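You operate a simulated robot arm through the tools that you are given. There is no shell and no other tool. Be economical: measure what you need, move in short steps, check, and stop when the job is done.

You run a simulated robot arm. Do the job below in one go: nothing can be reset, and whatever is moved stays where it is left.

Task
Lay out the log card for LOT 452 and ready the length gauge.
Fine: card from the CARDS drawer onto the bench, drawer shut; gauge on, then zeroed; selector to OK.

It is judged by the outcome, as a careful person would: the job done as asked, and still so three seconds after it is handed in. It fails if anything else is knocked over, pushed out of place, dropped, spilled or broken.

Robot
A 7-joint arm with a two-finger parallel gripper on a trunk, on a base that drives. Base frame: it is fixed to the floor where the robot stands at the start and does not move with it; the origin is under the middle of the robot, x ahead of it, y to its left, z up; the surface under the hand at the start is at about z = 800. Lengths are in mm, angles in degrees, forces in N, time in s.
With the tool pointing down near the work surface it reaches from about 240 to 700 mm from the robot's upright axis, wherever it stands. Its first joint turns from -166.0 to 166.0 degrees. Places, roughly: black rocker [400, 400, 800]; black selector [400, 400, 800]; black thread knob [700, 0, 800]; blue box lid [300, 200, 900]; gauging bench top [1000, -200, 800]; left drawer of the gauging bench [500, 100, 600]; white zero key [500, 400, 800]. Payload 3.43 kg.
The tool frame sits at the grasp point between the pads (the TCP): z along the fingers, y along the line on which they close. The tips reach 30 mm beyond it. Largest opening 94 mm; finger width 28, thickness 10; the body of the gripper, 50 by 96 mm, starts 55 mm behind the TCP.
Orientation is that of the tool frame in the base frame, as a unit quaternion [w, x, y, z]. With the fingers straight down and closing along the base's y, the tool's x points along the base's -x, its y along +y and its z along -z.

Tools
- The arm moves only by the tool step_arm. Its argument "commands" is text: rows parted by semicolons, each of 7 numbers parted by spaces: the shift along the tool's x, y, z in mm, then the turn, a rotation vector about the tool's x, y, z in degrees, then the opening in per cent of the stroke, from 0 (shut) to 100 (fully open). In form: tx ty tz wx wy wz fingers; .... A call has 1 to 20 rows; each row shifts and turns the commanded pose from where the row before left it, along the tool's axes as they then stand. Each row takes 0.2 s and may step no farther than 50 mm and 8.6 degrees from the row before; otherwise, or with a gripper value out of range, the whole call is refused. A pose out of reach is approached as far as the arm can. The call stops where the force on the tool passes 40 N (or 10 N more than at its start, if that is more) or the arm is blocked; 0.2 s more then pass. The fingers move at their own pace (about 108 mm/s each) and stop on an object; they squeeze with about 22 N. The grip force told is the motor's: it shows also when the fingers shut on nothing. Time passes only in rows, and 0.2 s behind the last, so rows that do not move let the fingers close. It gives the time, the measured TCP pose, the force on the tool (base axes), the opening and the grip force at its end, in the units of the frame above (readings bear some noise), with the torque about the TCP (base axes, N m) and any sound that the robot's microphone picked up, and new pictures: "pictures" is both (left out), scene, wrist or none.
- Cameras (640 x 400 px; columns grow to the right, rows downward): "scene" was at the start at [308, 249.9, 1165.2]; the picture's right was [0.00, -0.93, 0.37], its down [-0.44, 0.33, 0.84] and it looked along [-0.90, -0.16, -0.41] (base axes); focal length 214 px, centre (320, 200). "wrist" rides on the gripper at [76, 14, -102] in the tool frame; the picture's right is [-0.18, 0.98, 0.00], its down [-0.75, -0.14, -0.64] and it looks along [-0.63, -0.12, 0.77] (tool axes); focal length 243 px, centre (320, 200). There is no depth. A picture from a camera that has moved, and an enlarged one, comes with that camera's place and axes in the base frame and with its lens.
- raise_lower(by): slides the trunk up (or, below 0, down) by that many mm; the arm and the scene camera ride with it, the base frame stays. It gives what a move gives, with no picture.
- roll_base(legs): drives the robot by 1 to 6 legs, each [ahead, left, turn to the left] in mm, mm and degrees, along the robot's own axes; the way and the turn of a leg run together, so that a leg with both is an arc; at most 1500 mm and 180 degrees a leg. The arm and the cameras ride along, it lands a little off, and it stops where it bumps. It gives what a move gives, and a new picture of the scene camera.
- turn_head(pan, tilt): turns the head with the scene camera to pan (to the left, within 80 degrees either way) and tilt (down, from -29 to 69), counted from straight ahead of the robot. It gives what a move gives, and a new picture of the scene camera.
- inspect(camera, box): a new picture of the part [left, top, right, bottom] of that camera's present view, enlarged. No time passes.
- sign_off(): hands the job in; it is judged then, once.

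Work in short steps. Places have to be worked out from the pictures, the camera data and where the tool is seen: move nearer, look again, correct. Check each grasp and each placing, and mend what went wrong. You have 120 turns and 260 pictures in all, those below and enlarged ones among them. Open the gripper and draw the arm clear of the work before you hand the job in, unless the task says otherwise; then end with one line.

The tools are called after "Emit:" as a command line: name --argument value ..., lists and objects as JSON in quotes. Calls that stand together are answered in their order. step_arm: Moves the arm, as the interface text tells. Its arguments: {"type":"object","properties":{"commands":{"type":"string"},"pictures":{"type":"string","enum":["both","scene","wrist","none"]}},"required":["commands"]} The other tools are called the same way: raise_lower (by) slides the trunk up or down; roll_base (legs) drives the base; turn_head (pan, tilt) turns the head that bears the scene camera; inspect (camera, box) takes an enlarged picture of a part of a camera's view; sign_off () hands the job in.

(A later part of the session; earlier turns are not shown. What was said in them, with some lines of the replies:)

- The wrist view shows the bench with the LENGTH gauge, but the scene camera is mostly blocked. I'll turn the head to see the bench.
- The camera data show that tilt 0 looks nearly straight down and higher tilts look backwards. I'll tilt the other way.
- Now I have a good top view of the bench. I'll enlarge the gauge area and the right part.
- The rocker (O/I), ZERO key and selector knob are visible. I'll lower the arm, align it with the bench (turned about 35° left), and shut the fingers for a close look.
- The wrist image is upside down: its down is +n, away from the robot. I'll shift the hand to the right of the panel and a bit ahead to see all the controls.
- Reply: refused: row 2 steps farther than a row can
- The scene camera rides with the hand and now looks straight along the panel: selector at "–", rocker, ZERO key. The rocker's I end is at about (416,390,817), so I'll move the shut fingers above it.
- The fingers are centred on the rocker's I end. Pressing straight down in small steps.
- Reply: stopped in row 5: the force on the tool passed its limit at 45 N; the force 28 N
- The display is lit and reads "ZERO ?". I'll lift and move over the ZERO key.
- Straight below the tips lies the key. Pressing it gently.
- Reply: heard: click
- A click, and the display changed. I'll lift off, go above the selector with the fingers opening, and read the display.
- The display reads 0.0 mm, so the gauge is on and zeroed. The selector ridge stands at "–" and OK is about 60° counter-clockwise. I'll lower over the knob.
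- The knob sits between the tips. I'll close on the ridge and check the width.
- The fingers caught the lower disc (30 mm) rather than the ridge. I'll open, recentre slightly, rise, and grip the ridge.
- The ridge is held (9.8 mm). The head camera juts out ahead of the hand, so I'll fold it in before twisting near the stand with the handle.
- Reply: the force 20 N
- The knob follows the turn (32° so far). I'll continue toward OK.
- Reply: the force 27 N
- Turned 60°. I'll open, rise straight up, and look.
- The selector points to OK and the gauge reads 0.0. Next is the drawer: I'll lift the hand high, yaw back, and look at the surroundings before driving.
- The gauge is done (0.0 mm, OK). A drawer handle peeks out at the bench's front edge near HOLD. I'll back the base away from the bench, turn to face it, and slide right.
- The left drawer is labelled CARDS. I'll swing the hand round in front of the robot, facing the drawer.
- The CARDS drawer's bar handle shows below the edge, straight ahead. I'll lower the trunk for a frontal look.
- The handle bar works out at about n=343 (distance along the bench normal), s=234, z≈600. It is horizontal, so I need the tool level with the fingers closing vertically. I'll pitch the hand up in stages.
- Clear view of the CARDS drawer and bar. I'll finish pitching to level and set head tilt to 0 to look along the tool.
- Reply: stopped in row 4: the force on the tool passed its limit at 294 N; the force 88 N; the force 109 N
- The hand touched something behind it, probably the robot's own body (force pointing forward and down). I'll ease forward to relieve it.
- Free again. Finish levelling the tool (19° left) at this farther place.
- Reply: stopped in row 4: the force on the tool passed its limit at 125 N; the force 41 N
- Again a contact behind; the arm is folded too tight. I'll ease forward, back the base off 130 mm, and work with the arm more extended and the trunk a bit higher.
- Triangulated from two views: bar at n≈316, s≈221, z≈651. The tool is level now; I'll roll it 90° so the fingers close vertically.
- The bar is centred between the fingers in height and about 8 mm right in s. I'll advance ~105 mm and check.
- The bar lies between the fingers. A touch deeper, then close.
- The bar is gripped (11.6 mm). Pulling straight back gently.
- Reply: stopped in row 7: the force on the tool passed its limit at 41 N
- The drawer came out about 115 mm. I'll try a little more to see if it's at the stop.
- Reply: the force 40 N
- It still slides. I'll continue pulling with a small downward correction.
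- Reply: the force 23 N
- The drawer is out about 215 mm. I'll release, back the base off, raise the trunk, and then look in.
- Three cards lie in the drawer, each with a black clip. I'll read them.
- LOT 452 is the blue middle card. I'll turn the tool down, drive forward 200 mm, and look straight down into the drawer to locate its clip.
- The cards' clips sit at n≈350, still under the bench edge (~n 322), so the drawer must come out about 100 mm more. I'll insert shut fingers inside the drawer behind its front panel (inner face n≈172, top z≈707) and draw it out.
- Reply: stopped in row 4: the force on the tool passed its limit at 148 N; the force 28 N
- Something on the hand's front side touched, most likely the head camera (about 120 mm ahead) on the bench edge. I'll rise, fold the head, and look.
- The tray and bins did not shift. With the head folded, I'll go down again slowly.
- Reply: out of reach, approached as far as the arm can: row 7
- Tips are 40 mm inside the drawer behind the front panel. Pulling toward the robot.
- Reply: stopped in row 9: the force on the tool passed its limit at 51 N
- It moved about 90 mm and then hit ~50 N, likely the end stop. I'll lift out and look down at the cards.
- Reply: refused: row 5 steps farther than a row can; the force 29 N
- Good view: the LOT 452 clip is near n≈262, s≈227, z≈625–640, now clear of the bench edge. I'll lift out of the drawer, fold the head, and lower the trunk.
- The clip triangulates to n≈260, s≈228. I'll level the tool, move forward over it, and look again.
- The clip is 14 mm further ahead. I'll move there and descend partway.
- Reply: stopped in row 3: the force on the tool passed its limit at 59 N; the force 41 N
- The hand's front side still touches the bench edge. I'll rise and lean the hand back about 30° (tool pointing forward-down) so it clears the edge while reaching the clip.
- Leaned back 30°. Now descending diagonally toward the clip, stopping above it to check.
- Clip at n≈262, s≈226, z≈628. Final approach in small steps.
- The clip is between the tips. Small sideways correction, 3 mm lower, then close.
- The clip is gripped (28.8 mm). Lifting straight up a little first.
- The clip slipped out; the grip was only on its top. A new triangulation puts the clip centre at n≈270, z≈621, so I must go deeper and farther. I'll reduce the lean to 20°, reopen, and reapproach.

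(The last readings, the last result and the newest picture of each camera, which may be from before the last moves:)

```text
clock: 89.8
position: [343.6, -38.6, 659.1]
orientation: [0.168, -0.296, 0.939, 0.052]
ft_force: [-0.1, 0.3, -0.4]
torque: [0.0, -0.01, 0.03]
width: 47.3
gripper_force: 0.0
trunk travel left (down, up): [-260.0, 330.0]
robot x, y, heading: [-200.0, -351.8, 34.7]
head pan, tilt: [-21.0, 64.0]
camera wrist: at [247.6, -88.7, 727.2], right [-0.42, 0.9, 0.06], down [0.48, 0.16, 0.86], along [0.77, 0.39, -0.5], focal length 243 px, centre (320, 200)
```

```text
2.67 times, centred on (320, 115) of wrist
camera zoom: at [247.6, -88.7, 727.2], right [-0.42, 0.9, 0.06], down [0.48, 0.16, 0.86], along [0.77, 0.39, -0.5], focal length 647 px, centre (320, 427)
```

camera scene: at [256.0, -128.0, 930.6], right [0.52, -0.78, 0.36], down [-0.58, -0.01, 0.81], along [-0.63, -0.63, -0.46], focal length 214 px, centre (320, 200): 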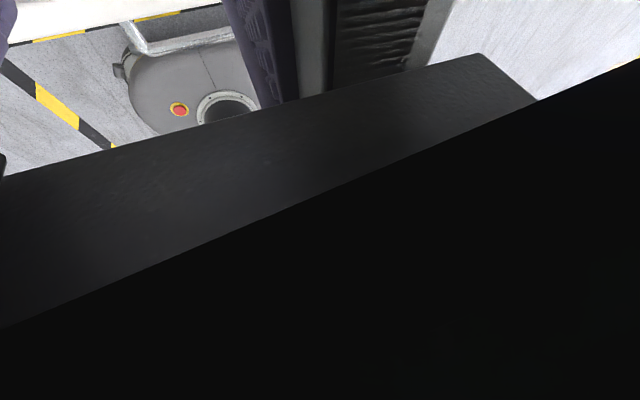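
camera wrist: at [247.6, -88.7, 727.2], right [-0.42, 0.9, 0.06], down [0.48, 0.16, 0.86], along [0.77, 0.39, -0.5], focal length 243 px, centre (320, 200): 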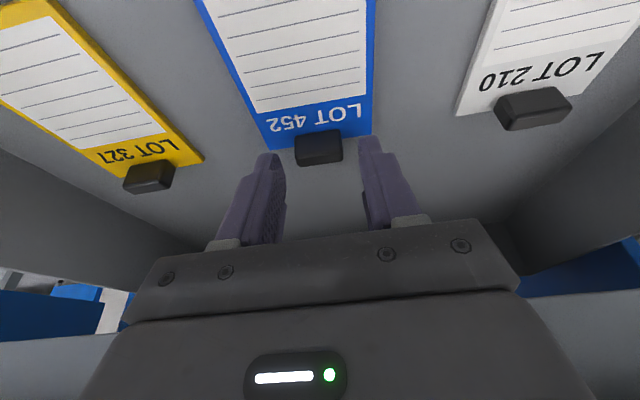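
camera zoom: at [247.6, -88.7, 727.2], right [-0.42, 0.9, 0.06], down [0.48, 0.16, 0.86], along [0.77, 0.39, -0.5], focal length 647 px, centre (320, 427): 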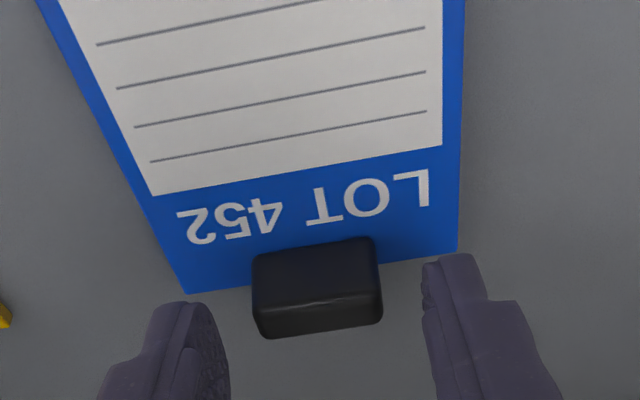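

Laterally aligned. Descending vertically in 4 mm steps toward the card surface.

Emit:
step_arm --commands "1.4 -1.5 3.75 0 0 0 50; 1.4 0 3.75 0 0 0 50; 1.4 0 3.75 0 0 0 50; 1 0 2.8 0 0 0 50; 0 0 0 0 0 0 50" --pictures "wrist"

Emit:
inspect --camera "wrist" --box '[200, 40, 440, 190]'

```text
clock: 91.0
position: [346.3, -39.3, 645.1]
orientation: [0.17, -0.295, 0.939, 0.052]
ft_force: [0.9, 0.6, 24.1]
torque: [0.17, 0.15, -0.03]
width: 46.9
gripper_force: 0.1
trunk travel left (down, up): [-260.0, 330.0]
robot x, y, heading: [-202.8, -351.3, 34.9]
head pan, tilt: [-21.0, 64.0]
camera wrist: at [249.5, -89.4, 713.8], right [-0.42, 0.9, 0.06], down [0.47, 0.16, 0.87], along [0.77, 0.39, -0.5], focal length 243 px, centre (320, 200)
```

wrist: 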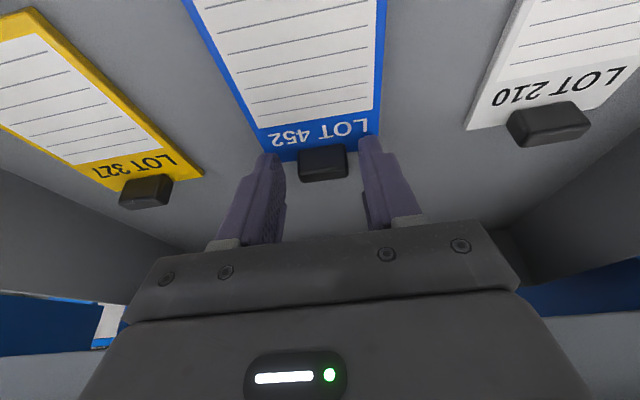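

```text
2.67 times, centred on (320, 115) of wrist
camera zoom: at [249.5, -89.4, 713.8], right [-0.42, 0.9, 0.06], down [0.47, 0.16, 0.87], along [0.77, 0.39, -0.5], focal length 647 px, centre (320, 427)
```

zoom: 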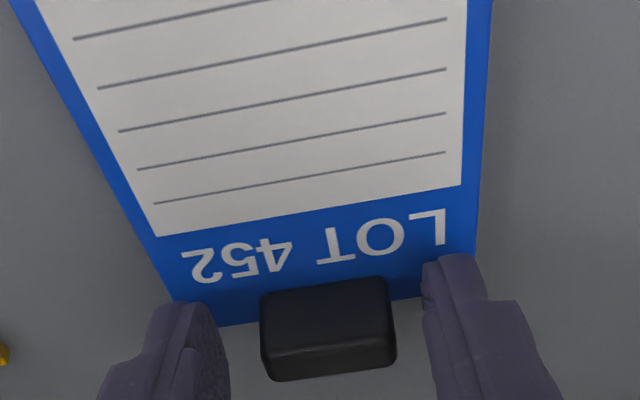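

The tips rest on the card (24 N). I'll rise 2 mm, shift 7 mm further along the clip, and close.

Emit:
step_arm --commands "-0.7 0 -1.9 0 0 0 50; -6.6 0 2.5 0 0 0 50; 0 0 0 0 0 0 20; 0 0 0 0 0 0 0; 0 0 0 0 0 0 0; 0 0 0 0 0 0 0" --pictures "wrist"

Emit:
inspect --camera "wrist" --box '[200, 40, 440, 190]'

```text
clock: 92.4
position: [350.1, -36.3, 643.9]
orientation: [0.169, -0.295, 0.939, 0.052]
ft_force: [1.1, 0.9, 21.7]
torque: [0.19, -0.11, 0.0]
width: 29.1
gripper_force: 22.1
trunk travel left (down, up): [-260.0, 330.0]
robot x, y, heading: [-197.8, -350.7, 35.0]
head pan, tilt: [-21.0, 64.0]
camera wrist: at [254.3, -85.5, 714.4], right [-0.42, 0.9, 0.06], down [0.48, 0.16, 0.86], along [0.77, 0.39, -0.5], focal length 243 px, centre (320, 200)
```

wrist: 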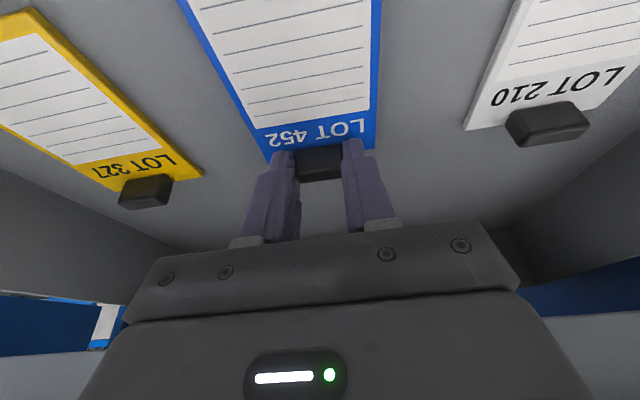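

```text
2.67 times, centred on (320, 115) of wrist
camera zoom: at [254.3, -85.5, 714.4], right [-0.42, 0.9, 0.06], down [0.48, 0.16, 0.86], along [0.77, 0.39, -0.5], focal length 647 px, centre (320, 427)
```

zoom: 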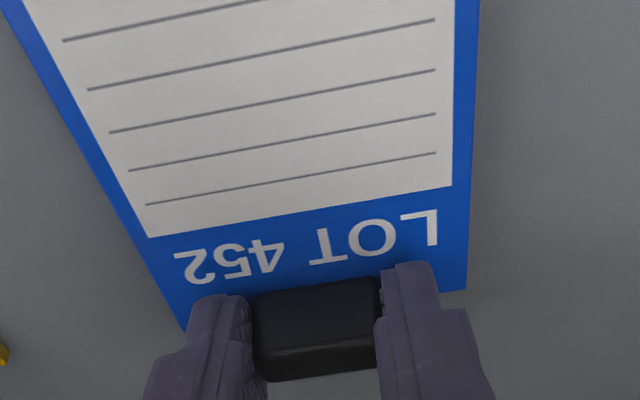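

Gripped at 29 mm with the fingers deep on the clip. Lifting slowly with a check.

Emit:
step_arm --commands "-1.4 0 -3.75 0 0 0 0; -2.8 0 -7.5 0 0 0 0; -3.5 0 -9.4 0 0 0 0; -3.5 0 -9.4 0 0 0 0; 0 0 0 0 0 0 0" --pictures "wrist"

```text
clock: 93.6
position: [350.0, -36.3, 674.2]
orientation: [0.167, -0.296, 0.939, 0.051]
ft_force: [-0.9, -0.1, -0.4]
torque: [0.01, -0.03, 0.04]
width: 28.9
gripper_force: 22.1
trunk travel left (down, up): [-260.0, 330.0]
robot x, y, heading: [-198.8, -350.8, 34.7]
head pan, tilt: [-21.0, 64.0]
camera wrist: at [254.6, -85.3, 745.4], right [-0.42, 0.9, 0.06], down [0.48, 0.16, 0.86], along [0.77, 0.39, -0.5], focal length 243 px, centre (320, 200)
```

wrist: 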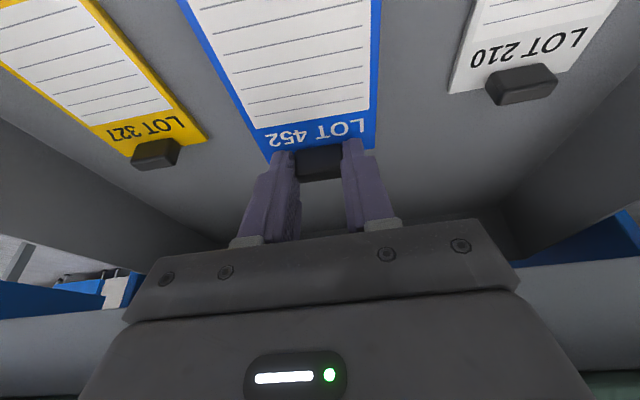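

The card is coming up with the hand. I'll continue lifting, backing slightly from the edge, then raise the trunk.

Emit:
step_arm --commands "1 0 -16 0 0 0 0; 1 0 -22 0 0 0 0; 1 0 -27 0 0 0 0; 0 0 0 0 0 0 0" --pictures "none"

Emit:
raise_lower --by 220

Emit:
turn_head --pan 0 --tilt -28

Emit:
inspect --camera "wrist" --box '[0, 0, 640, 400]'

```text
clock: 94.6
position: [329.0, -50.6, 734.7]
orientation: [0.168, -0.297, 0.939, 0.052]
ft_force: [-0.3, 0.2, -0.2]
torque: [-0.02, -0.03, -0.02]
width: 28.9
gripper_force: 22.1
trunk travel left (down, up): [-260.0, 330.0]
robot x, y, heading: [-200.1, -348.9, 34.8]
head pan, tilt: [-21.0, 64.0]
```

```text
clock: 96.9
position: [329.0, -50.8, 955.3]
orientation: [0.169, -0.296, 0.939, 0.051]
ft_force: [0.5, -0.3, -0.3]
torque: [0.02, -0.02, -0.02]
width: 29.0
gripper_force: 21.8
trunk travel left (down, up): [-480.0, 110.0]
robot x, y, heading: [-197.7, -349.5, 35.1]
head pan, tilt: [-21.0, 64.0]
```

```text
clock: 98.6
position: [329.0, -50.9, 955.0]
orientation: [0.167, -0.296, 0.939, 0.051]
ft_force: [-0.1, -0.1, -0.2]
torque: [0.01, 0.0, -0.02]
width: 28.8
gripper_force: 22.3
trunk travel left (down, up): [-480.0, 110.0]
robot x, y, heading: [-196.7, -350.8, 34.6]
head pan, tilt: [0.0, -28.0]
camera scene: at [425.4, 19.4, 1064.4], right [0.57, -0.82, 0.0], down [-0.54, -0.38, -0.75], along [0.61, 0.43, -0.67], focal length 214 px, centre (320, 200)
```

scene: 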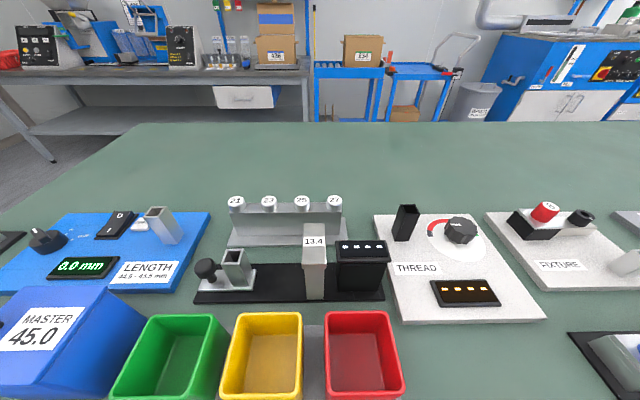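

```text
1.00 times, centred on (320, 200) of wrist (not enlarged: the box is as wide or as high as the picture)
camera zoom: at [233.2, -100.2, 1025.5], right [-0.42, 0.9, 0.06], down [0.48, 0.16, 0.86], along [0.77, 0.39, -0.5], focal length 243 px, centre (320, 200)
```

zoom: 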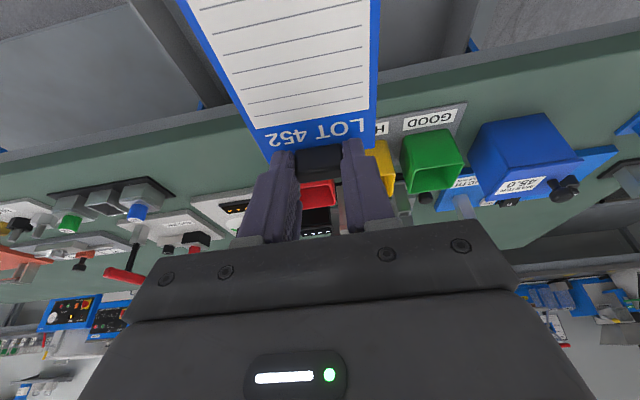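

The card is firmly held. Free bench space lies right of the bins, in front of THREAD (s 305–490, n 325–440). I'll drive ahead and right so the hand carries the card over it.

Emit:
roll_base --legs '[[0, -150, 0], [120, 0, 0]]'

```text
clock: 100.8
position: [511.7, -104.3, 953.4]
orientation: [0.168, -0.296, 0.939, 0.05]
ft_force: [-0.3, -0.1, -1.0]
torque: [0.01, -0.01, 0.01]
width: 28.9
gripper_force: 22.3
trunk travel left (down, up): [-480.0, 110.0]
robot x, y, heading: [-14.4, -406.2, 35.3]
head pan, tilt: [0.0, -28.0]
camera scene: at [609.0, -33.5, 1063.3], right [0.57, -0.82, 0.0], down [-0.54, -0.38, -0.74], along [0.61, 0.43, -0.67], focal length 214 px, centre (320, 200)
```

scene: 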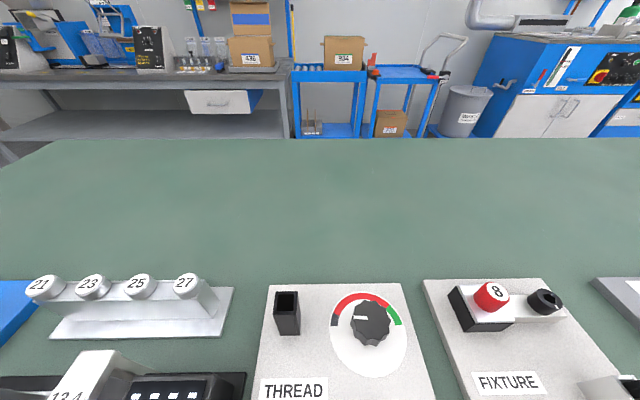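

Now look down at the landing area.

Emit:
turn_head --pan 0 --tilt 20

Emit:
inspect --camera "wrist" --box '[0, 0, 640, 400]'

```text
clock: 102.0
position: [511.5, -105.4, 954.8]
orientation: [0.167, -0.297, 0.939, 0.051]
ft_force: [0.1, -0.4, -0.9]
torque: [0.02, -0.03, -0.04]
width: 28.9
gripper_force: 22.0
trunk travel left (down, up): [-480.0, 110.0]
robot x, y, heading: [-19.4, -400.3, 35.0]
head pan, tilt: [0.0, 20.0]
camera scene: at [560.1, -67.9, 1015.9], right [0.57, -0.82, 0.0], down [-0.82, -0.57, -0.01], along [0.01, 0.0, -1.0], focal length 214 px, centre (320, 200)
```

scene: 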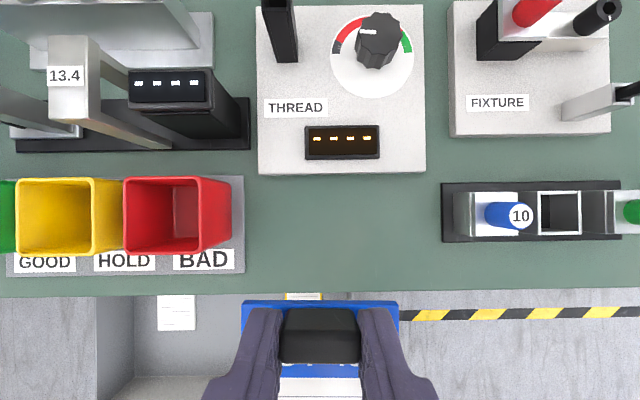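

```text
1.00 times, centred on (320, 200) of wrist (not enlarged: the box is as wide or as high as the picture)
camera zoom: at [415.6, -154.1, 1025.5], right [-0.42, 0.9, 0.06], down [0.48, 0.17, 0.86], along [0.77, 0.39, -0.5], focal length 243 px, centre (320, 200)
```

zoom: 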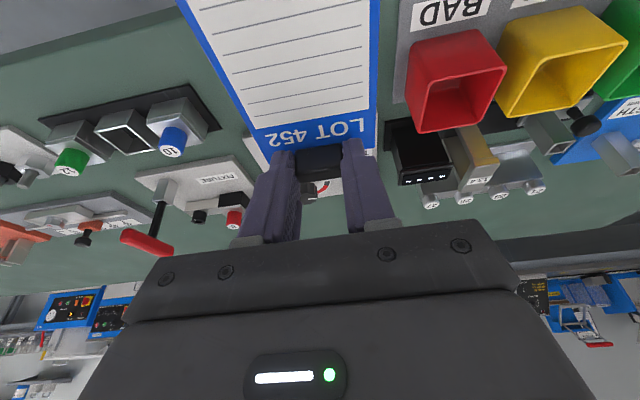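

Looking straight down I can see the clear rectangle: tray edge s≈302, base at s≈497, THREAD front n≈447, bench edge n≈325. I'll advance 61 mm so the card lies at n≈345–438, then descend partway.

Emit:
step_arm --commands "-28.5 -3 10.7 0 0 0 0; -28.5 -3 10.7 0 0 0 0; 12 0 33 0 0 0 0; 10 0 28 0 0 0 0; 0 0 0 0 0 0 0" --pictures "both"

```text
clock: 103.2
position: [563.4, -74.8, 889.4]
orientation: [0.168, -0.296, 0.939, 0.051]
ft_force: [0.8, 0.6, -0.1]
torque: [0.01, 0.04, 0.03]
width: 29.0
gripper_force: 22.4
trunk travel left (down, up): [-480.0, 110.0]
robot x, y, heading: [-16.0, -404.4, 34.8]
head pan, tilt: [0.0, 20.0]
camera scene: at [613.6, -37.9, 950.1], right [0.57, -0.82, 0.0], down [-0.82, -0.57, 0.0], along [0.01, 0.0, -1.0], focal length 214 px, centre (320, 200)
camera wrist: at [469.2, -124.0, 959.7], right [-0.42, 0.9, 0.06], down [0.48, 0.17, 0.86], along [0.77, 0.39, -0.5], focal length 243 px, centre (320, 200)
```

scene: 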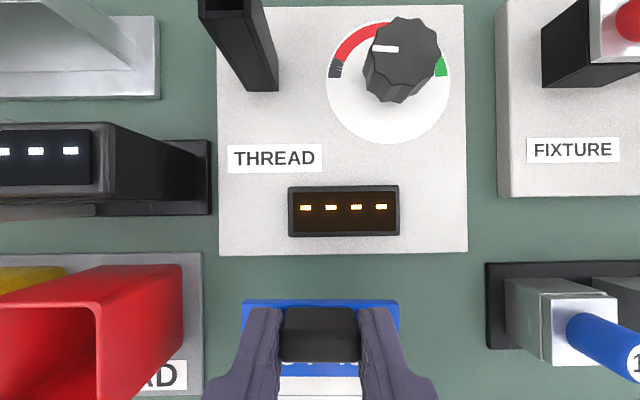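
wrist: 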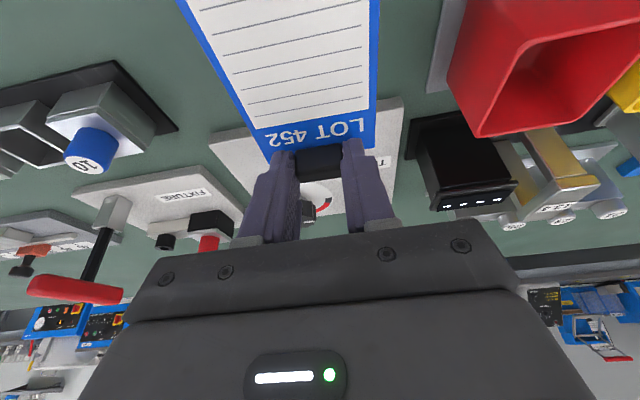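

Position is good; clear of THREAD, the bins and the right-hand block. Descending gently to contact.

Emit:
step_arm --commands "7 0 19 0 0 0 0; 5 0 14 0 0 0 0; 2.1 0 5.6 0 0 0 0; 1 0 2.8 0 0 0 0; 0 0 0 0 0 0 0" --pictures "both"

```text
clock: 104.3
position: [561.0, -77.1, 855.6]
orientation: [0.168, -0.297, 0.939, 0.051]
ft_force: [0.6, -0.3, -0.1]
torque: [0.0, 0.03, 0.0]
width: 28.9
gripper_force: 21.7
out of reach, approached as far as the arm can: row 2, 3
trunk travel left (down, up): [-480.0, 110.0]
robot x, y, heading: [-17.2, -407.1, 35.0]
head pan, tilt: [0.0, 20.0]
camera scene: at [610.2, -39.8, 917.4], right [0.57, -0.82, 0.0], down [-0.82, -0.57, 0.0], along [0.01, 0.0, -1.0], focal length 214 px, centre (320, 200)
camera wrist: at [465.9, -125.9, 927.0], right [-0.42, 0.9, 0.06], down [0.48, 0.16, 0.86], along [0.77, 0.39, -0.5], focal length 243 px, centre (320, 200)
```

scene: 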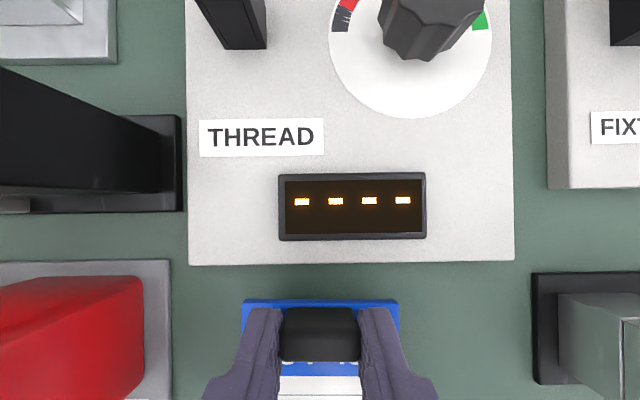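
wrist: 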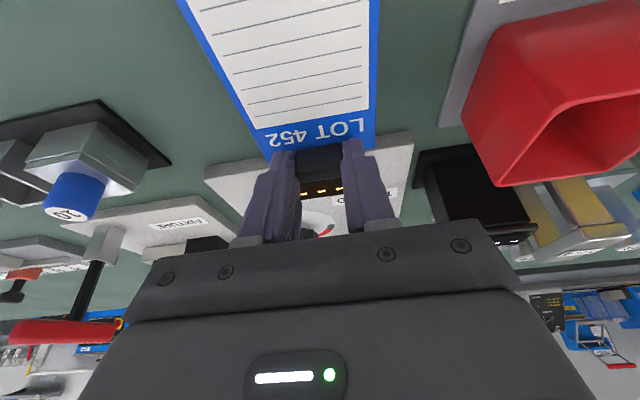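

The arm is at its lower reach; I'll use the trunk for the last millimetres.

Emit:
raise_lower --by -12

```text
clock: 105.0
position: [561.9, -76.5, 844.8]
orientation: [0.168, -0.297, 0.939, 0.052]
ft_force: [0.1, 0.5, -0.4]
torque: [-0.04, -0.01, 0.02]
width: 29.2
gripper_force: 22.2
trunk travel left (down, up): [-468.0, 122.0]
robot x, y, heading: [-20.2, -405.3, 35.0]
head pan, tilt: [0.0, 20.0]
```

Emit:
raise_lower --by -4

Emit:
inspect --camera "wrist" --box '[160, 0, 480, 200]'

```text
clock: 105.5
position: [560.8, -75.5, 841.0]
orientation: [0.168, -0.297, 0.939, 0.052]
ft_force: [-0.2, 0.0, -0.6]
torque: [-0.03, -0.04, -0.03]
width: 29.2
gripper_force: 22.1
trunk travel left (down, up): [-464.0, 126.0]
robot x, y, heading: [-12.9, -404.5, 34.8]
head pan, tilt: [0.0, 20.0]
```

```text
2.00 times, centred on (320, 100) of wrist
camera zoom: at [465.8, -126.0, 911.0], right [-0.42, 0.9, 0.06], down [0.48, 0.16, 0.86], along [0.77, 0.39, -0.5], focal length 485 px, centre (320, 400)
```

zoom: 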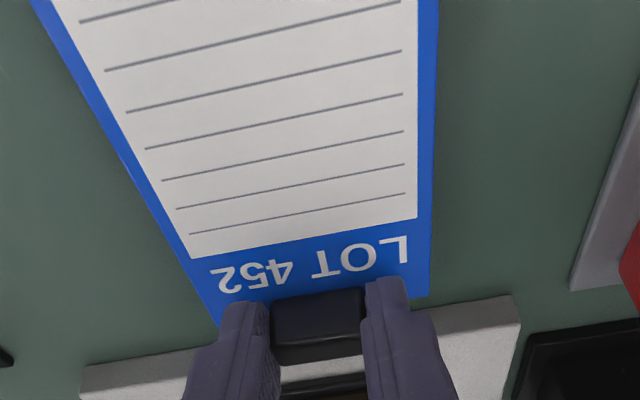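

No contact yet; a little lower again.

Emit:
raise_lower --by -3

```text
clock: 106.0
position: [561.9, -77.4, 838.0]
orientation: [0.168, -0.297, 0.939, 0.052]
ft_force: [0.0, -1.0, 2.8]
torque: [0.11, 0.02, -0.02]
width: 28.6
gripper_force: 21.9
trunk travel left (down, up): [-461.0, 129.0]
robot x, y, heading: [-13.1, -409.5, 35.1]
head pan, tilt: [0.0, 20.0]
```

Touching the bench (2.8 N). Open and rise vertically with the trunk.

Emit:
step_arm --commands "0 0 0 0 0 0 45; 0 0 0 0 0 0 50; 0 0 0 0 0 0 50" --pictures "none"

Emit:
raise_lower --by 110

Emit:
inspect --camera "scene" --box '[0, 0, 640, 400]'

Emit:
inspect --camera "wrist" --box '[0, 0, 640, 400]'

```text
clock: 106.8
position: [561.8, -76.8, 837.9]
orientation: [0.169, -0.296, 0.939, 0.051]
ft_force: [1.1, -0.2, 1.8]
torque: [0.06, 0.01, -0.02]
width: 47.0
gripper_force: 0.1
trunk travel left (down, up): [-461.0, 129.0]
robot x, y, heading: [-14.2, -404.8, 34.9]
head pan, tilt: [0.0, 20.0]
```

```text
clock: 108.2
position: [560.7, -76.9, 948.6]
orientation: [0.168, -0.296, 0.939, 0.052]
ft_force: [-0.6, 0.5, 0.3]
torque: [0.0, 0.02, 0.01]
width: 47.0
gripper_force: 0.1
trunk travel left (down, up): [-571.0, 19.0]
robot x, y, heading: [-18.5, -405.4, 35.1]
head pan, tilt: [0.0, 20.0]
```

```text
1.00 times, centred on (320, 200) of scene (not enlarged: the box is as wide or as high as the picture)
camera zoom: at [610.2, -39.9, 1008.1], right [0.57, -0.82, 0.0], down [-0.82, -0.57, 0.0], along [0.01, 0.0, -1.0], focal length 214 px, centre (320, 200)
```

zoom: 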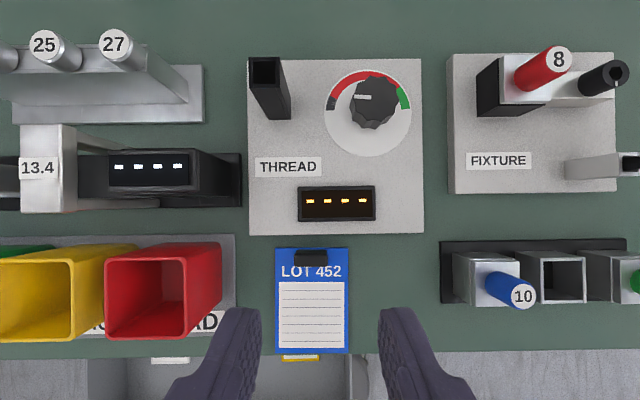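

```text
1.00 times, centred on (320, 200) of wrist (not enlarged: the box is as wide or as high as the picture)
camera zoom: at [465.9, -126.0, 1017.7], right [-0.42, 0.9, 0.06], down [0.48, 0.17, 0.86], along [0.77, 0.39, -0.5], focal length 243 px, centre (320, 200)
```

zoom: 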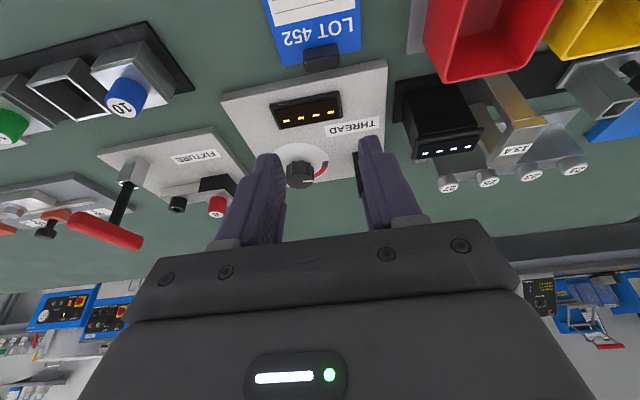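

The card lies flat, but its near end looks flush with the bench edge. Checking that closely.

Emit:
inspect --camera "scene" --box '[220, 230, 420, 370]'

```text
2.86 times, centred on (320, 300) of scene
camera zoom: at [610.2, -39.9, 1008.1], right [0.57, -0.82, 0.0], down [-0.82, -0.57, 0.0], along [0.01, 0.0, -1.0], focal length 613 px, centre (320, -86)
```

zoom: 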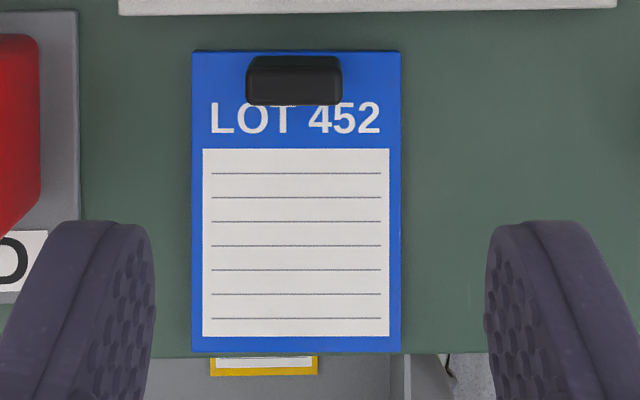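

The card is fully on but only ~2 mm from the edge. I'll regrip it and shift it about 6 mm inward for a safer margin.

Emit:
raise_lower --by -110

Emit:
step_arm --commands "0 0 0 0 0 0 0; 0 0 0 0 0 0 0; 0 0 0 0 0 0 0; -2 0 -5 0 0 0 0; -6 0 2.3 0 0 0 0; 0 0 0 0 0 0 0" --pictures "scene"

```text
clock: 109.6
position: [561.5, -77.3, 838.5]
orientation: [0.169, -0.297, 0.938, 0.052]
ft_force: [0.5, -0.8, 1.2]
torque: [0.02, 0.01, -0.03]
width: 47.0
gripper_force: 0.0
trunk travel left (down, up): [-461.0, 129.0]
robot x, y, heading: [-19.2, -403.7, 35.0]
head pan, tilt: [0.0, 20.0]
```

```text
clock: 111.0
position: [564.4, -73.1, 844.7]
orientation: [0.168, -0.296, 0.939, 0.051]
ft_force: [0.2, -0.7, -1.2]
torque: [-0.02, -0.01, -0.02]
width: 29.0
gripper_force: 21.7
trunk travel left (down, up): [-461.0, 129.0]
robot x, y, heading: [-17.5, -407.1, 34.8]
head pan, tilt: [0.0, 20.0]
camera scene: at [614.3, -36.5, 904.6], right [0.57, -0.82, 0.0], down [-0.82, -0.57, 0.0], along [0.01, 0.0, -1.0], focal length 214 px, centre (320, 200)
```

scene: 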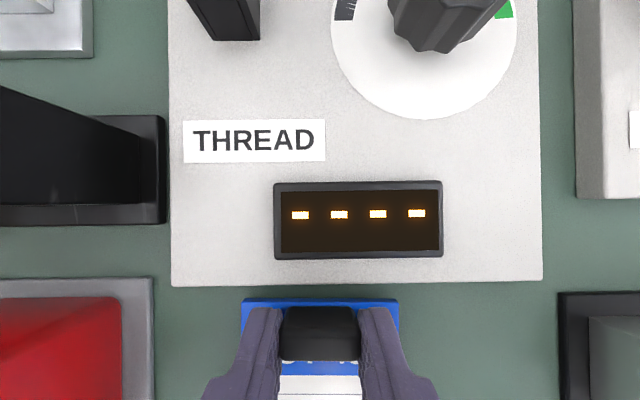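

Moved ~5 mm inward and still clear of THREAD. Lowering.

Emit:
raise_lower --by -6

```text
clock: 111.6
position: [565.2, -72.8, 837.3]
orientation: [0.169, -0.296, 0.939, 0.051]
ft_force: [-1.1, -0.7, 1.0]
torque: [0.02, 0.02, -0.04]
width: 29.0
gripper_force: 21.9
trunk travel left (down, up): [-455.0, 135.0]
robot x, y, heading: [-15.3, -402.1, 35.0]
head pan, tilt: [0.0, 20.0]
```

At about the same contact height as before. Release and rise, then look.

Emit:
step_arm --commands "0 0 0 0 0 0 45; 0 0 0 0 0 0 50; 0 0 0 0 0 0 50" --pictures "none"

Emit:
raise_lower --by 120

Emit:
inspect --camera "scene" --box '[200, 210, 440, 370]'

```text
clock: 112.4
position: [564.4, -73.3, 837.6]
orientation: [0.169, -0.296, 0.939, 0.051]
ft_force: [0.4, -0.4, 0.5]
torque: [0.03, 0.01, 0.01]
width: 47.1
gripper_force: 0.1
trunk travel left (down, up): [-455.0, 135.0]
robot x, y, heading: [-16.5, -407.8, 35.0]
head pan, tilt: [0.0, 20.0]
```

```text
clock: 113.9
position: [565.5, -73.3, 958.6]
orientation: [0.168, -0.296, 0.939, 0.051]
ft_force: [0.4, -0.3, -0.5]
torque: [-0.01, -0.03, -0.03]
width: 47.0
gripper_force: 0.0
trunk travel left (down, up): [-575.0, 15.0]
robot x, y, heading: [-17.6, -403.8, 35.1]
head pan, tilt: [0.0, 20.0]
```

```text
2.50 times, centred on (320, 290) of scene
camera zoom: at [614.2, -36.5, 1018.3], right [0.57, -0.82, 0.0], down [-0.82, -0.57, 0.0], along [0.01, 0.0, -1.0], focal length 536 px, centre (320, -25)
```

zoom: 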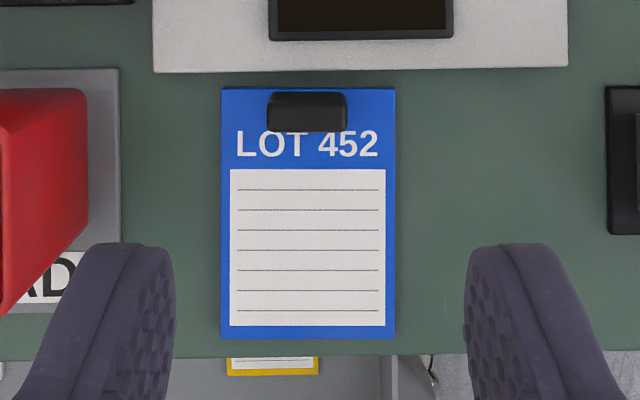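

The card lies clear with margin on all sides. Now to close the drawer: I'll drive back clear and line up with its centre.

Emit:
roll_base --legs '[[-490, 0, 0], [0, 90, 0]]'

Emit:
step_arm --commands "0 32 -25 0 -8 0 20; 0 32 -25 0 -8 0 0; 0 0 -25 0 -8 0 0; -20 0 -20 0 -8 0 0; -30 0 -20 0 -8 0 0; -30 0 0 0 -8 0 0; -30 0 0 0 -8 0 0; 0 0 0 0 -7 0 0; 0 0 0 0 -7 0 0; 0 0 0 0 0 0 0" --pictures "scene"

```text
clock: 117.5
position: [106.5, -280.7, 958.2]
orientation: [0.169, -0.298, 0.938, 0.051]
ft_force: [0.2, 0.0, 0.1]
torque: [-0.07, -0.02, -0.01]
width: 47.0
gripper_force: 0.1
trunk travel left (down, up): [-575.0, 15.0]
robot x, y, heading: [-469.0, -610.5, 35.4]
head pan, tilt: [0.0, 20.0]
camera scene: at [155.5, -243.5, 1018.6], right [0.58, -0.82, 0.0], down [-0.82, -0.58, 0.0], along [0.01, 0.0, -1.0], focal length 214 px, centre (320, 200)
```

scene: 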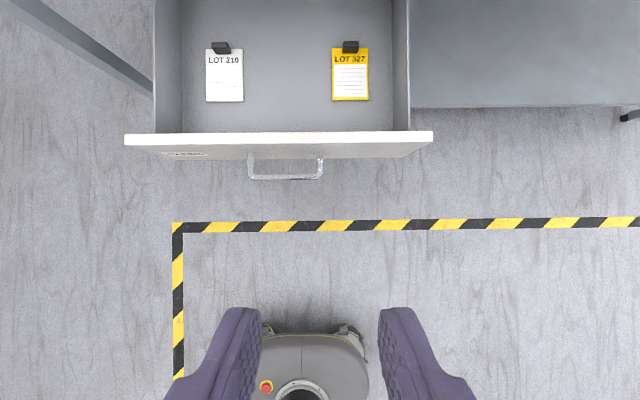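

```text
clock: 119.7
position: [64.3, -231.2, 1141.4]
orientation: [0.676, -0.215, 0.671, 0.214]
ft_force: [-0.3, -0.3, -0.2]
torque: [0.0, 0.02, -0.03]
width: 0.0
gripper_force: 22.5
trunk travel left (down, up): [-575.0, 15.0]
robot x, y, heading: [-469.5, -611.5, 35.0]
head pan, tilt: [0.0, 20.0]
camera scene: at [33.7, -251.5, 1218.2], right [0.58, -0.82, 0.0], down [-0.27, -0.2, -0.94], along [0.77, 0.54, -0.34], focal length 214 px, centre (320, 200)
```

scene: 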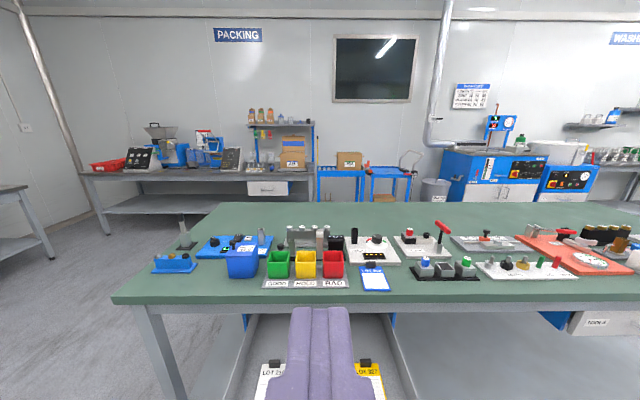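

Everything on the bench looks undisturbed. The hand is level at s≈226. Lower the trunk to z≈682, just above bar height, facing the drawer front.

Emit:
raise_lower --by -458

Emit:
inspect --camera "scene" --box '[0, 0, 640, 400]'

```text
refused: -458 is not a number from -400 to 400
```

```text
1.00 times, centred on (320, 200) of scene (not enlarged: the box is as wide or as high as the picture)
camera zoom: at [33.7, -251.5, 1218.2], right [0.58, -0.82, 0.0], down [-0.27, -0.2, -0.94], along [0.77, 0.54, -0.34], focal length 214 px, centre (320, 200)
```

zoom: 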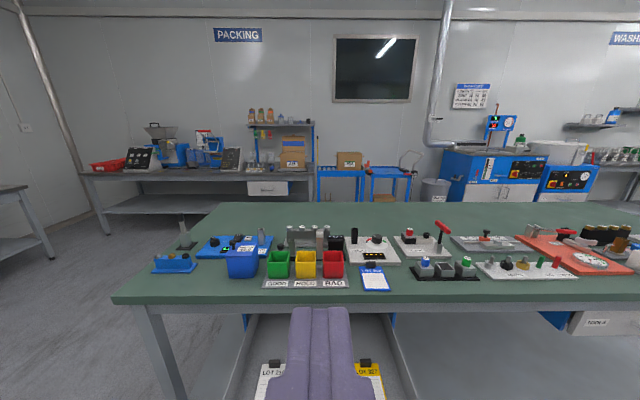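

The trunk step is limited to 400 mm, so I'll lower it in two parts.

Emit:
raise_lower --by -300

Emit:
raise_lower --by -158

Emit:
inspect --camera "scene" --box '[0, 0, 640, 400]'

```text
clock: 122.7
position: [65.1, -232.2, 842.3]
orientation: [0.676, -0.214, 0.672, 0.213]
ft_force: [0.6, -0.3, 0.2]
torque: [0.0, 0.02, -0.02]
width: 0.2
gripper_force: 21.7
trunk travel left (down, up): [-275.0, 315.0]
robot x, y, heading: [-475.7, -612.2, 35.3]
head pan, tilt: [0.0, 20.0]
```

```text
clock: 124.5
position: [64.5, -232.3, 684.3]
orientation: [0.676, -0.215, 0.672, 0.214]
ft_force: [0.0, 0.1, 0.8]
torque: [0.04, 0.0, 0.02]
width: 0.3
gripper_force: 22.0
trunk travel left (down, up): [-117.0, 473.0]
robot x, y, heading: [-472.8, -610.8, 35.0]
head pan, tilt: [0.0, 20.0]
```

```text
1.00 times, centred on (320, 200) of scene (not enlarged: the box is as wide or as high as the picture)
camera zoom: at [33.8, -251.5, 760.5], right [0.58, -0.82, 0.0], down [-0.27, -0.2, -0.94], along [0.77, 0.54, -0.34], focal length 214 px, centre (320, 200)
```

zoom: 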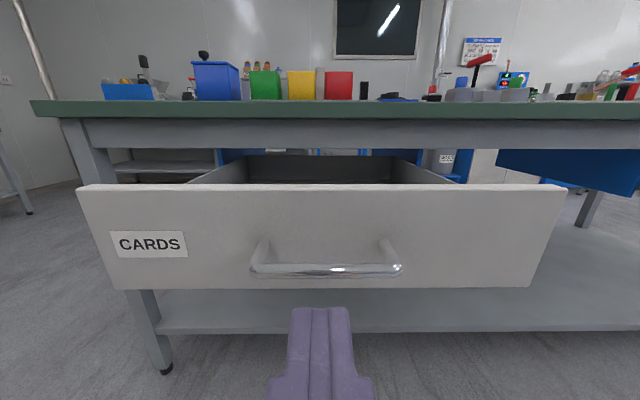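

The tips are above bar height, aimed at the panel face. I'll drive forward to push the drawer most of the way.

Emit:
roll_base --legs '[[120, 0, 0]]'

```text
clock: 125.8
position: [163.8, -163.7, 682.9]
orientation: [0.676, -0.215, 0.672, 0.213]
ft_force: [1.3, 0.4, 0.1]
torque: [0.01, 0.01, -0.01]
width: 0.3
gripper_force: 22.3
trunk travel left (down, up): [-117.0, 473.0]
robot x, y, heading: [-378.9, -544.3, 35.1]
head pan, tilt: [0.0, 20.0]
camera scene: at [131.8, -182.6, 760.3], right [0.58, -0.82, 0.0], down [-0.27, -0.2, -0.94], along [0.77, 0.54, -0.34], focal length 214 px, centre (320, 200)
```

scene: 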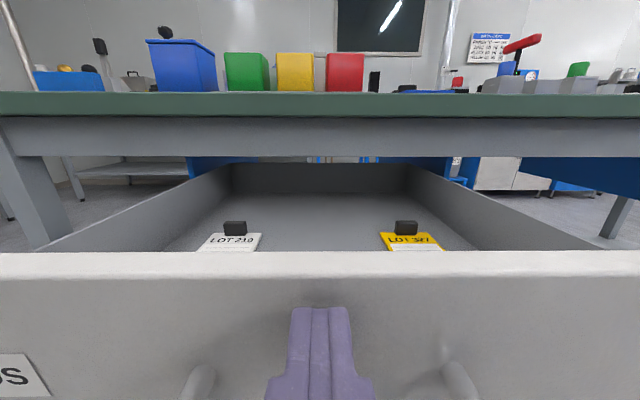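

Just short of the panel, well above the bar. Pushing on with the base.

Emit:
roll_base --legs '[[170, 0, 0]]'

```text
clock: 127.2
position: [300.5, -64.9, 684.1]
orientation: [0.675, -0.215, 0.672, 0.214]
ft_force: [0.2, 0.4, -0.3]
torque: [0.03, -0.03, 0.02]
width: 0.0
gripper_force: 22.3
trunk travel left (down, up): [-117.0, 473.0]
robot x, y, heading: [-231.3, -445.3, 35.5]
head pan, tilt: [0.0, 20.0]
camera scene: at [270.4, -83.8, 760.2], right [0.58, -0.82, 0.0], down [-0.27, -0.2, -0.94], along [0.77, 0.54, -0.34], focal length 214 px, centre (320, 200)
```

scene: 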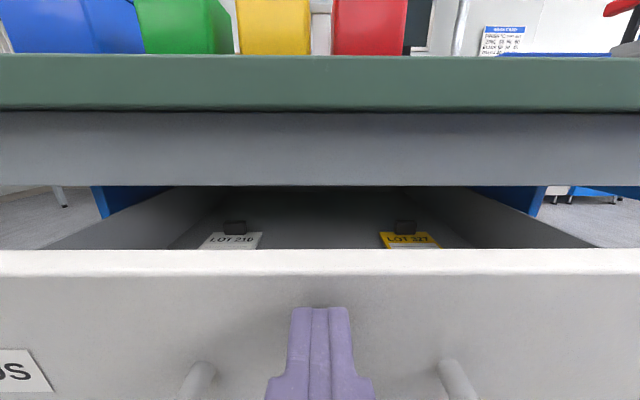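

The drawer is sliding in well. Another 50 mm by base, then the arm for the last part with force sensing.

Emit:
roll_base --legs '[[50, 0, 0]]'

Emit:
step_arm --commands "0 0 12 0 0 0 0; 0 0 12 0 0 0 0; 0 0 12 0 0 0 0; 0 0 10 0 0 0 0; 0 0 8 0 0 0 0; 0 0 8 0 0 0 0; 0 0 6 0 0 0 0; 0 0 6 0 0 0 0; 0 0 0 0 0 0 0" --pictures "scene"

```text
clock: 128.2
position: [342.9, -35.4, 683.1]
orientation: [0.675, -0.215, 0.672, 0.214]
ft_force: [0.1, 0.3, -0.9]
torque: [0.0, 0.0, 0.01]
width: 0.0
gripper_force: 22.0
trunk travel left (down, up): [-117.0, 473.0]
robot x, y, heading: [-192.3, -416.7, 34.9]
head pan, tilt: [0.0, 20.0]
camera scene: at [311.7, -54.7, 760.2], right [0.58, -0.82, 0.0], down [-0.27, -0.2, -0.94], along [0.77, 0.54, -0.34], focal length 214 px, centre (320, 200)
```

scene: 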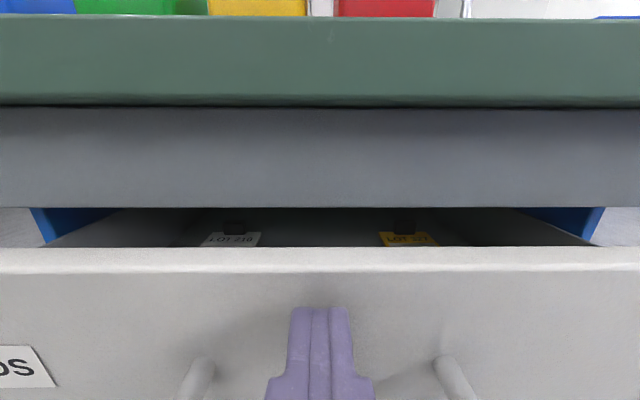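

```text
clock: 130.2
position: [401.8, 8.0, 682.7]
orientation: [0.676, -0.216, 0.672, 0.214]
ft_force: [-0.6, -1.2, -1.8]
torque: [-0.01, 0.0, 0.04]
width: 0.0
gripper_force: 21.8
trunk travel left (down, up): [-117.0, 473.0]
robot x, y, heading: [-195.0, -415.1, 35.2]
head pan, tilt: [0.0, 20.0]
camera scene: at [372.1, -11.7, 760.3], right [0.58, -0.82, 0.0], down [-0.27, -0.2, -0.94], along [0.77, 0.54, -0.34], focal length 214 px, centre (320, 200)
```

scene: 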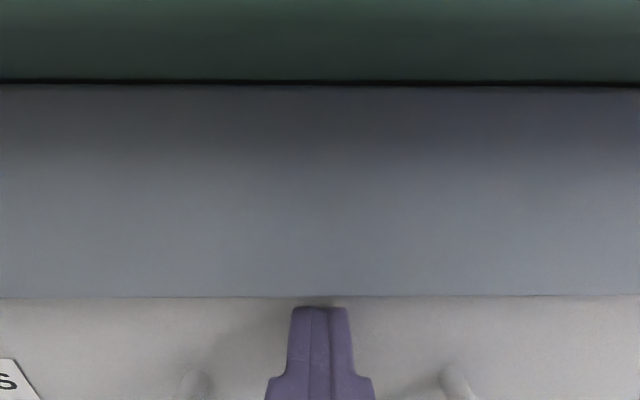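

Nearly shut. I'll press a few mm more until it stops.

Emit:
step_arm --commands "0 0 3 0 0 0 0; 0 0 3 0 0 0 0; 0 0 3 0 0 0 0; 0 0 3 0 0 0 0; 0 0 3 0 0 0 0; 0 0 3 0 0 0 0; 0 0 0 0 0 0 0" --pictures "none"

```text
clock: 130.8
position: [402.6, 8.0, 683.8]
orientation: [0.676, -0.216, 0.671, 0.214]
ft_force: [-18.5, -12.5, 15.4]
torque: [0.13, -0.08, 0.08]
width: 0.0
gripper_force: 22.0
trunk travel left (down, up): [-117.0, 473.0]
robot x, y, heading: [-194.4, -417.1, 35.2]
head pan, tilt: [0.0, 20.0]
stopped in row 3: the force on the tool passed its limit at 45 N (the readings are from after the stop); the commanded pose is now the measured one
```

A firm stop at n≈364: the drawer is shut. I'll back away and verify.

Emit:
roll_base --legs '[[-350, 0, 0]]'

Emit:
inspect --camera "scene" --box '[160, 80, 480, 280]'

```text
clock: 133.1
position: [115.6, -195.1, 680.9]
orientation: [0.674, -0.214, 0.674, 0.212]
ft_force: [1.2, -0.5, 0.8]
torque: [-0.02, 0.02, 0.0]
width: 0.2
gripper_force: 22.2
trunk travel left (down, up): [-117.0, 473.0]
robot x, y, heading: [-482.2, -622.7, 35.2]
head pan, tilt: [0.0, 20.0]
camera scene: at [87.1, -214.4, 757.6], right [0.58, -0.82, 0.0], down [-0.28, -0.2, -0.94], along [0.77, 0.54, -0.34], focal length 214 px, centre (320, 200)
```

scene: 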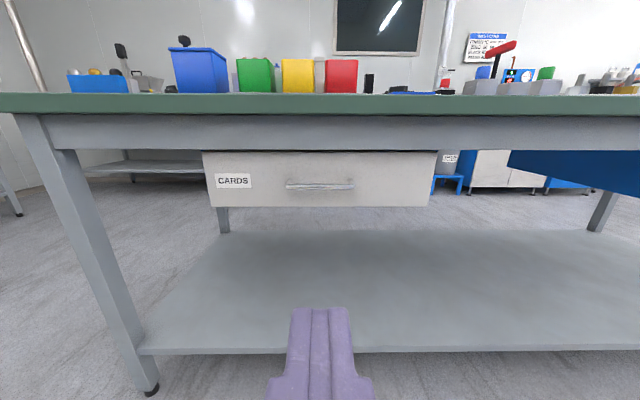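

```text
2.00 times, centred on (320, 180) of scene
camera zoom: at [87.1, -214.4, 757.6], right [0.58, -0.82, 0.0], down [-0.28, -0.2, -0.94], along [0.77, 0.54, -0.34], focal length 429 px, centre (320, 240)
```

zoom: 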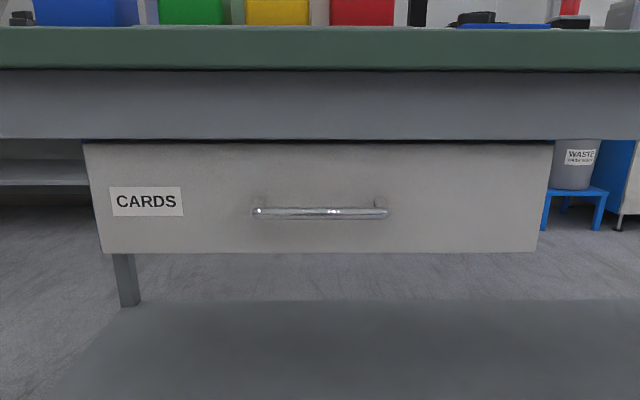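

The drawer is shut as it was at the start. Open the gripper, raise for a last check of the bench.

Emit:
step_arm --commands "0 0 0 0 0 0 50; 0 0 0 0 0 0 80; 0 0 0 0 0 0 80" --pictures "none"

Emit:
raise_lower --by 390

Emit:
inspect --camera "scene" --box '[100, 180, 420, 380]'

```text
clock: 133.9
position: [117.9, -195.8, 681.3]
orientation: [0.674, -0.215, 0.674, 0.213]
ft_force: [-0.1, 0.5, 0.1]
torque: [0.0, 0.04, 0.01]
width: 75.3
gripper_force: 0.1
trunk travel left (down, up): [-117.0, 473.0]
robot x, y, heading: [-483.0, -620.0, 35.0]
head pan, tilt: [0.0, 20.0]
```

```text
clock: 137.6
position: [117.6, -196.0, 1070.8]
orientation: [0.674, -0.215, 0.674, 0.212]
ft_force: [-0.2, -1.0, -0.3]
torque: [0.01, -0.03, -0.04]
width: 75.2
gripper_force: 0.0
trunk travel left (down, up): [-507.0, 83.0]
robot x, y, heading: [-488.7, -620.3, 35.3]
head pan, tilt: [0.0, 20.0]
```

```text
2.00 times, centred on (260, 280) of scene
camera zoom: at [87.2, -214.3, 1147.6], right [0.58, -0.82, 0.0], down [-0.28, -0.2, -0.94], along [0.77, 0.54, -0.34], focal length 429 px, centre (440, 40)
```

zoom: 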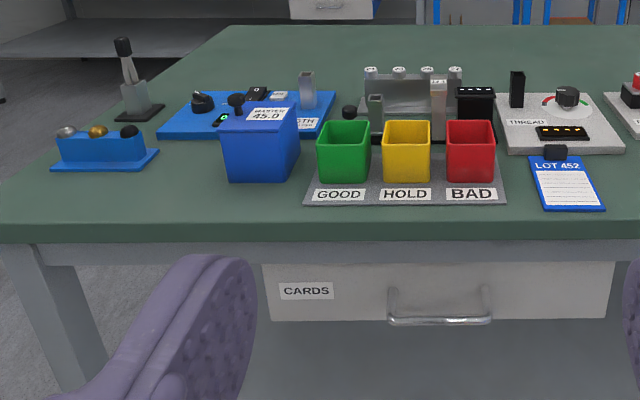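

All is in place: the card is flat on the bench, the drawer is shut, the gauge is lit, and the arm is clear with the gripper open. Handing in.

Emit:
sign_off

```text
The job is handed in.
```

The LOT 452 card is flat on the bench and the CARDS drawer is shut; the gauge is on, zeroed (0.0 mm), with its selector at OK. The hand bumped the bench edge twice on the way, but nothing on the bench looked moved.
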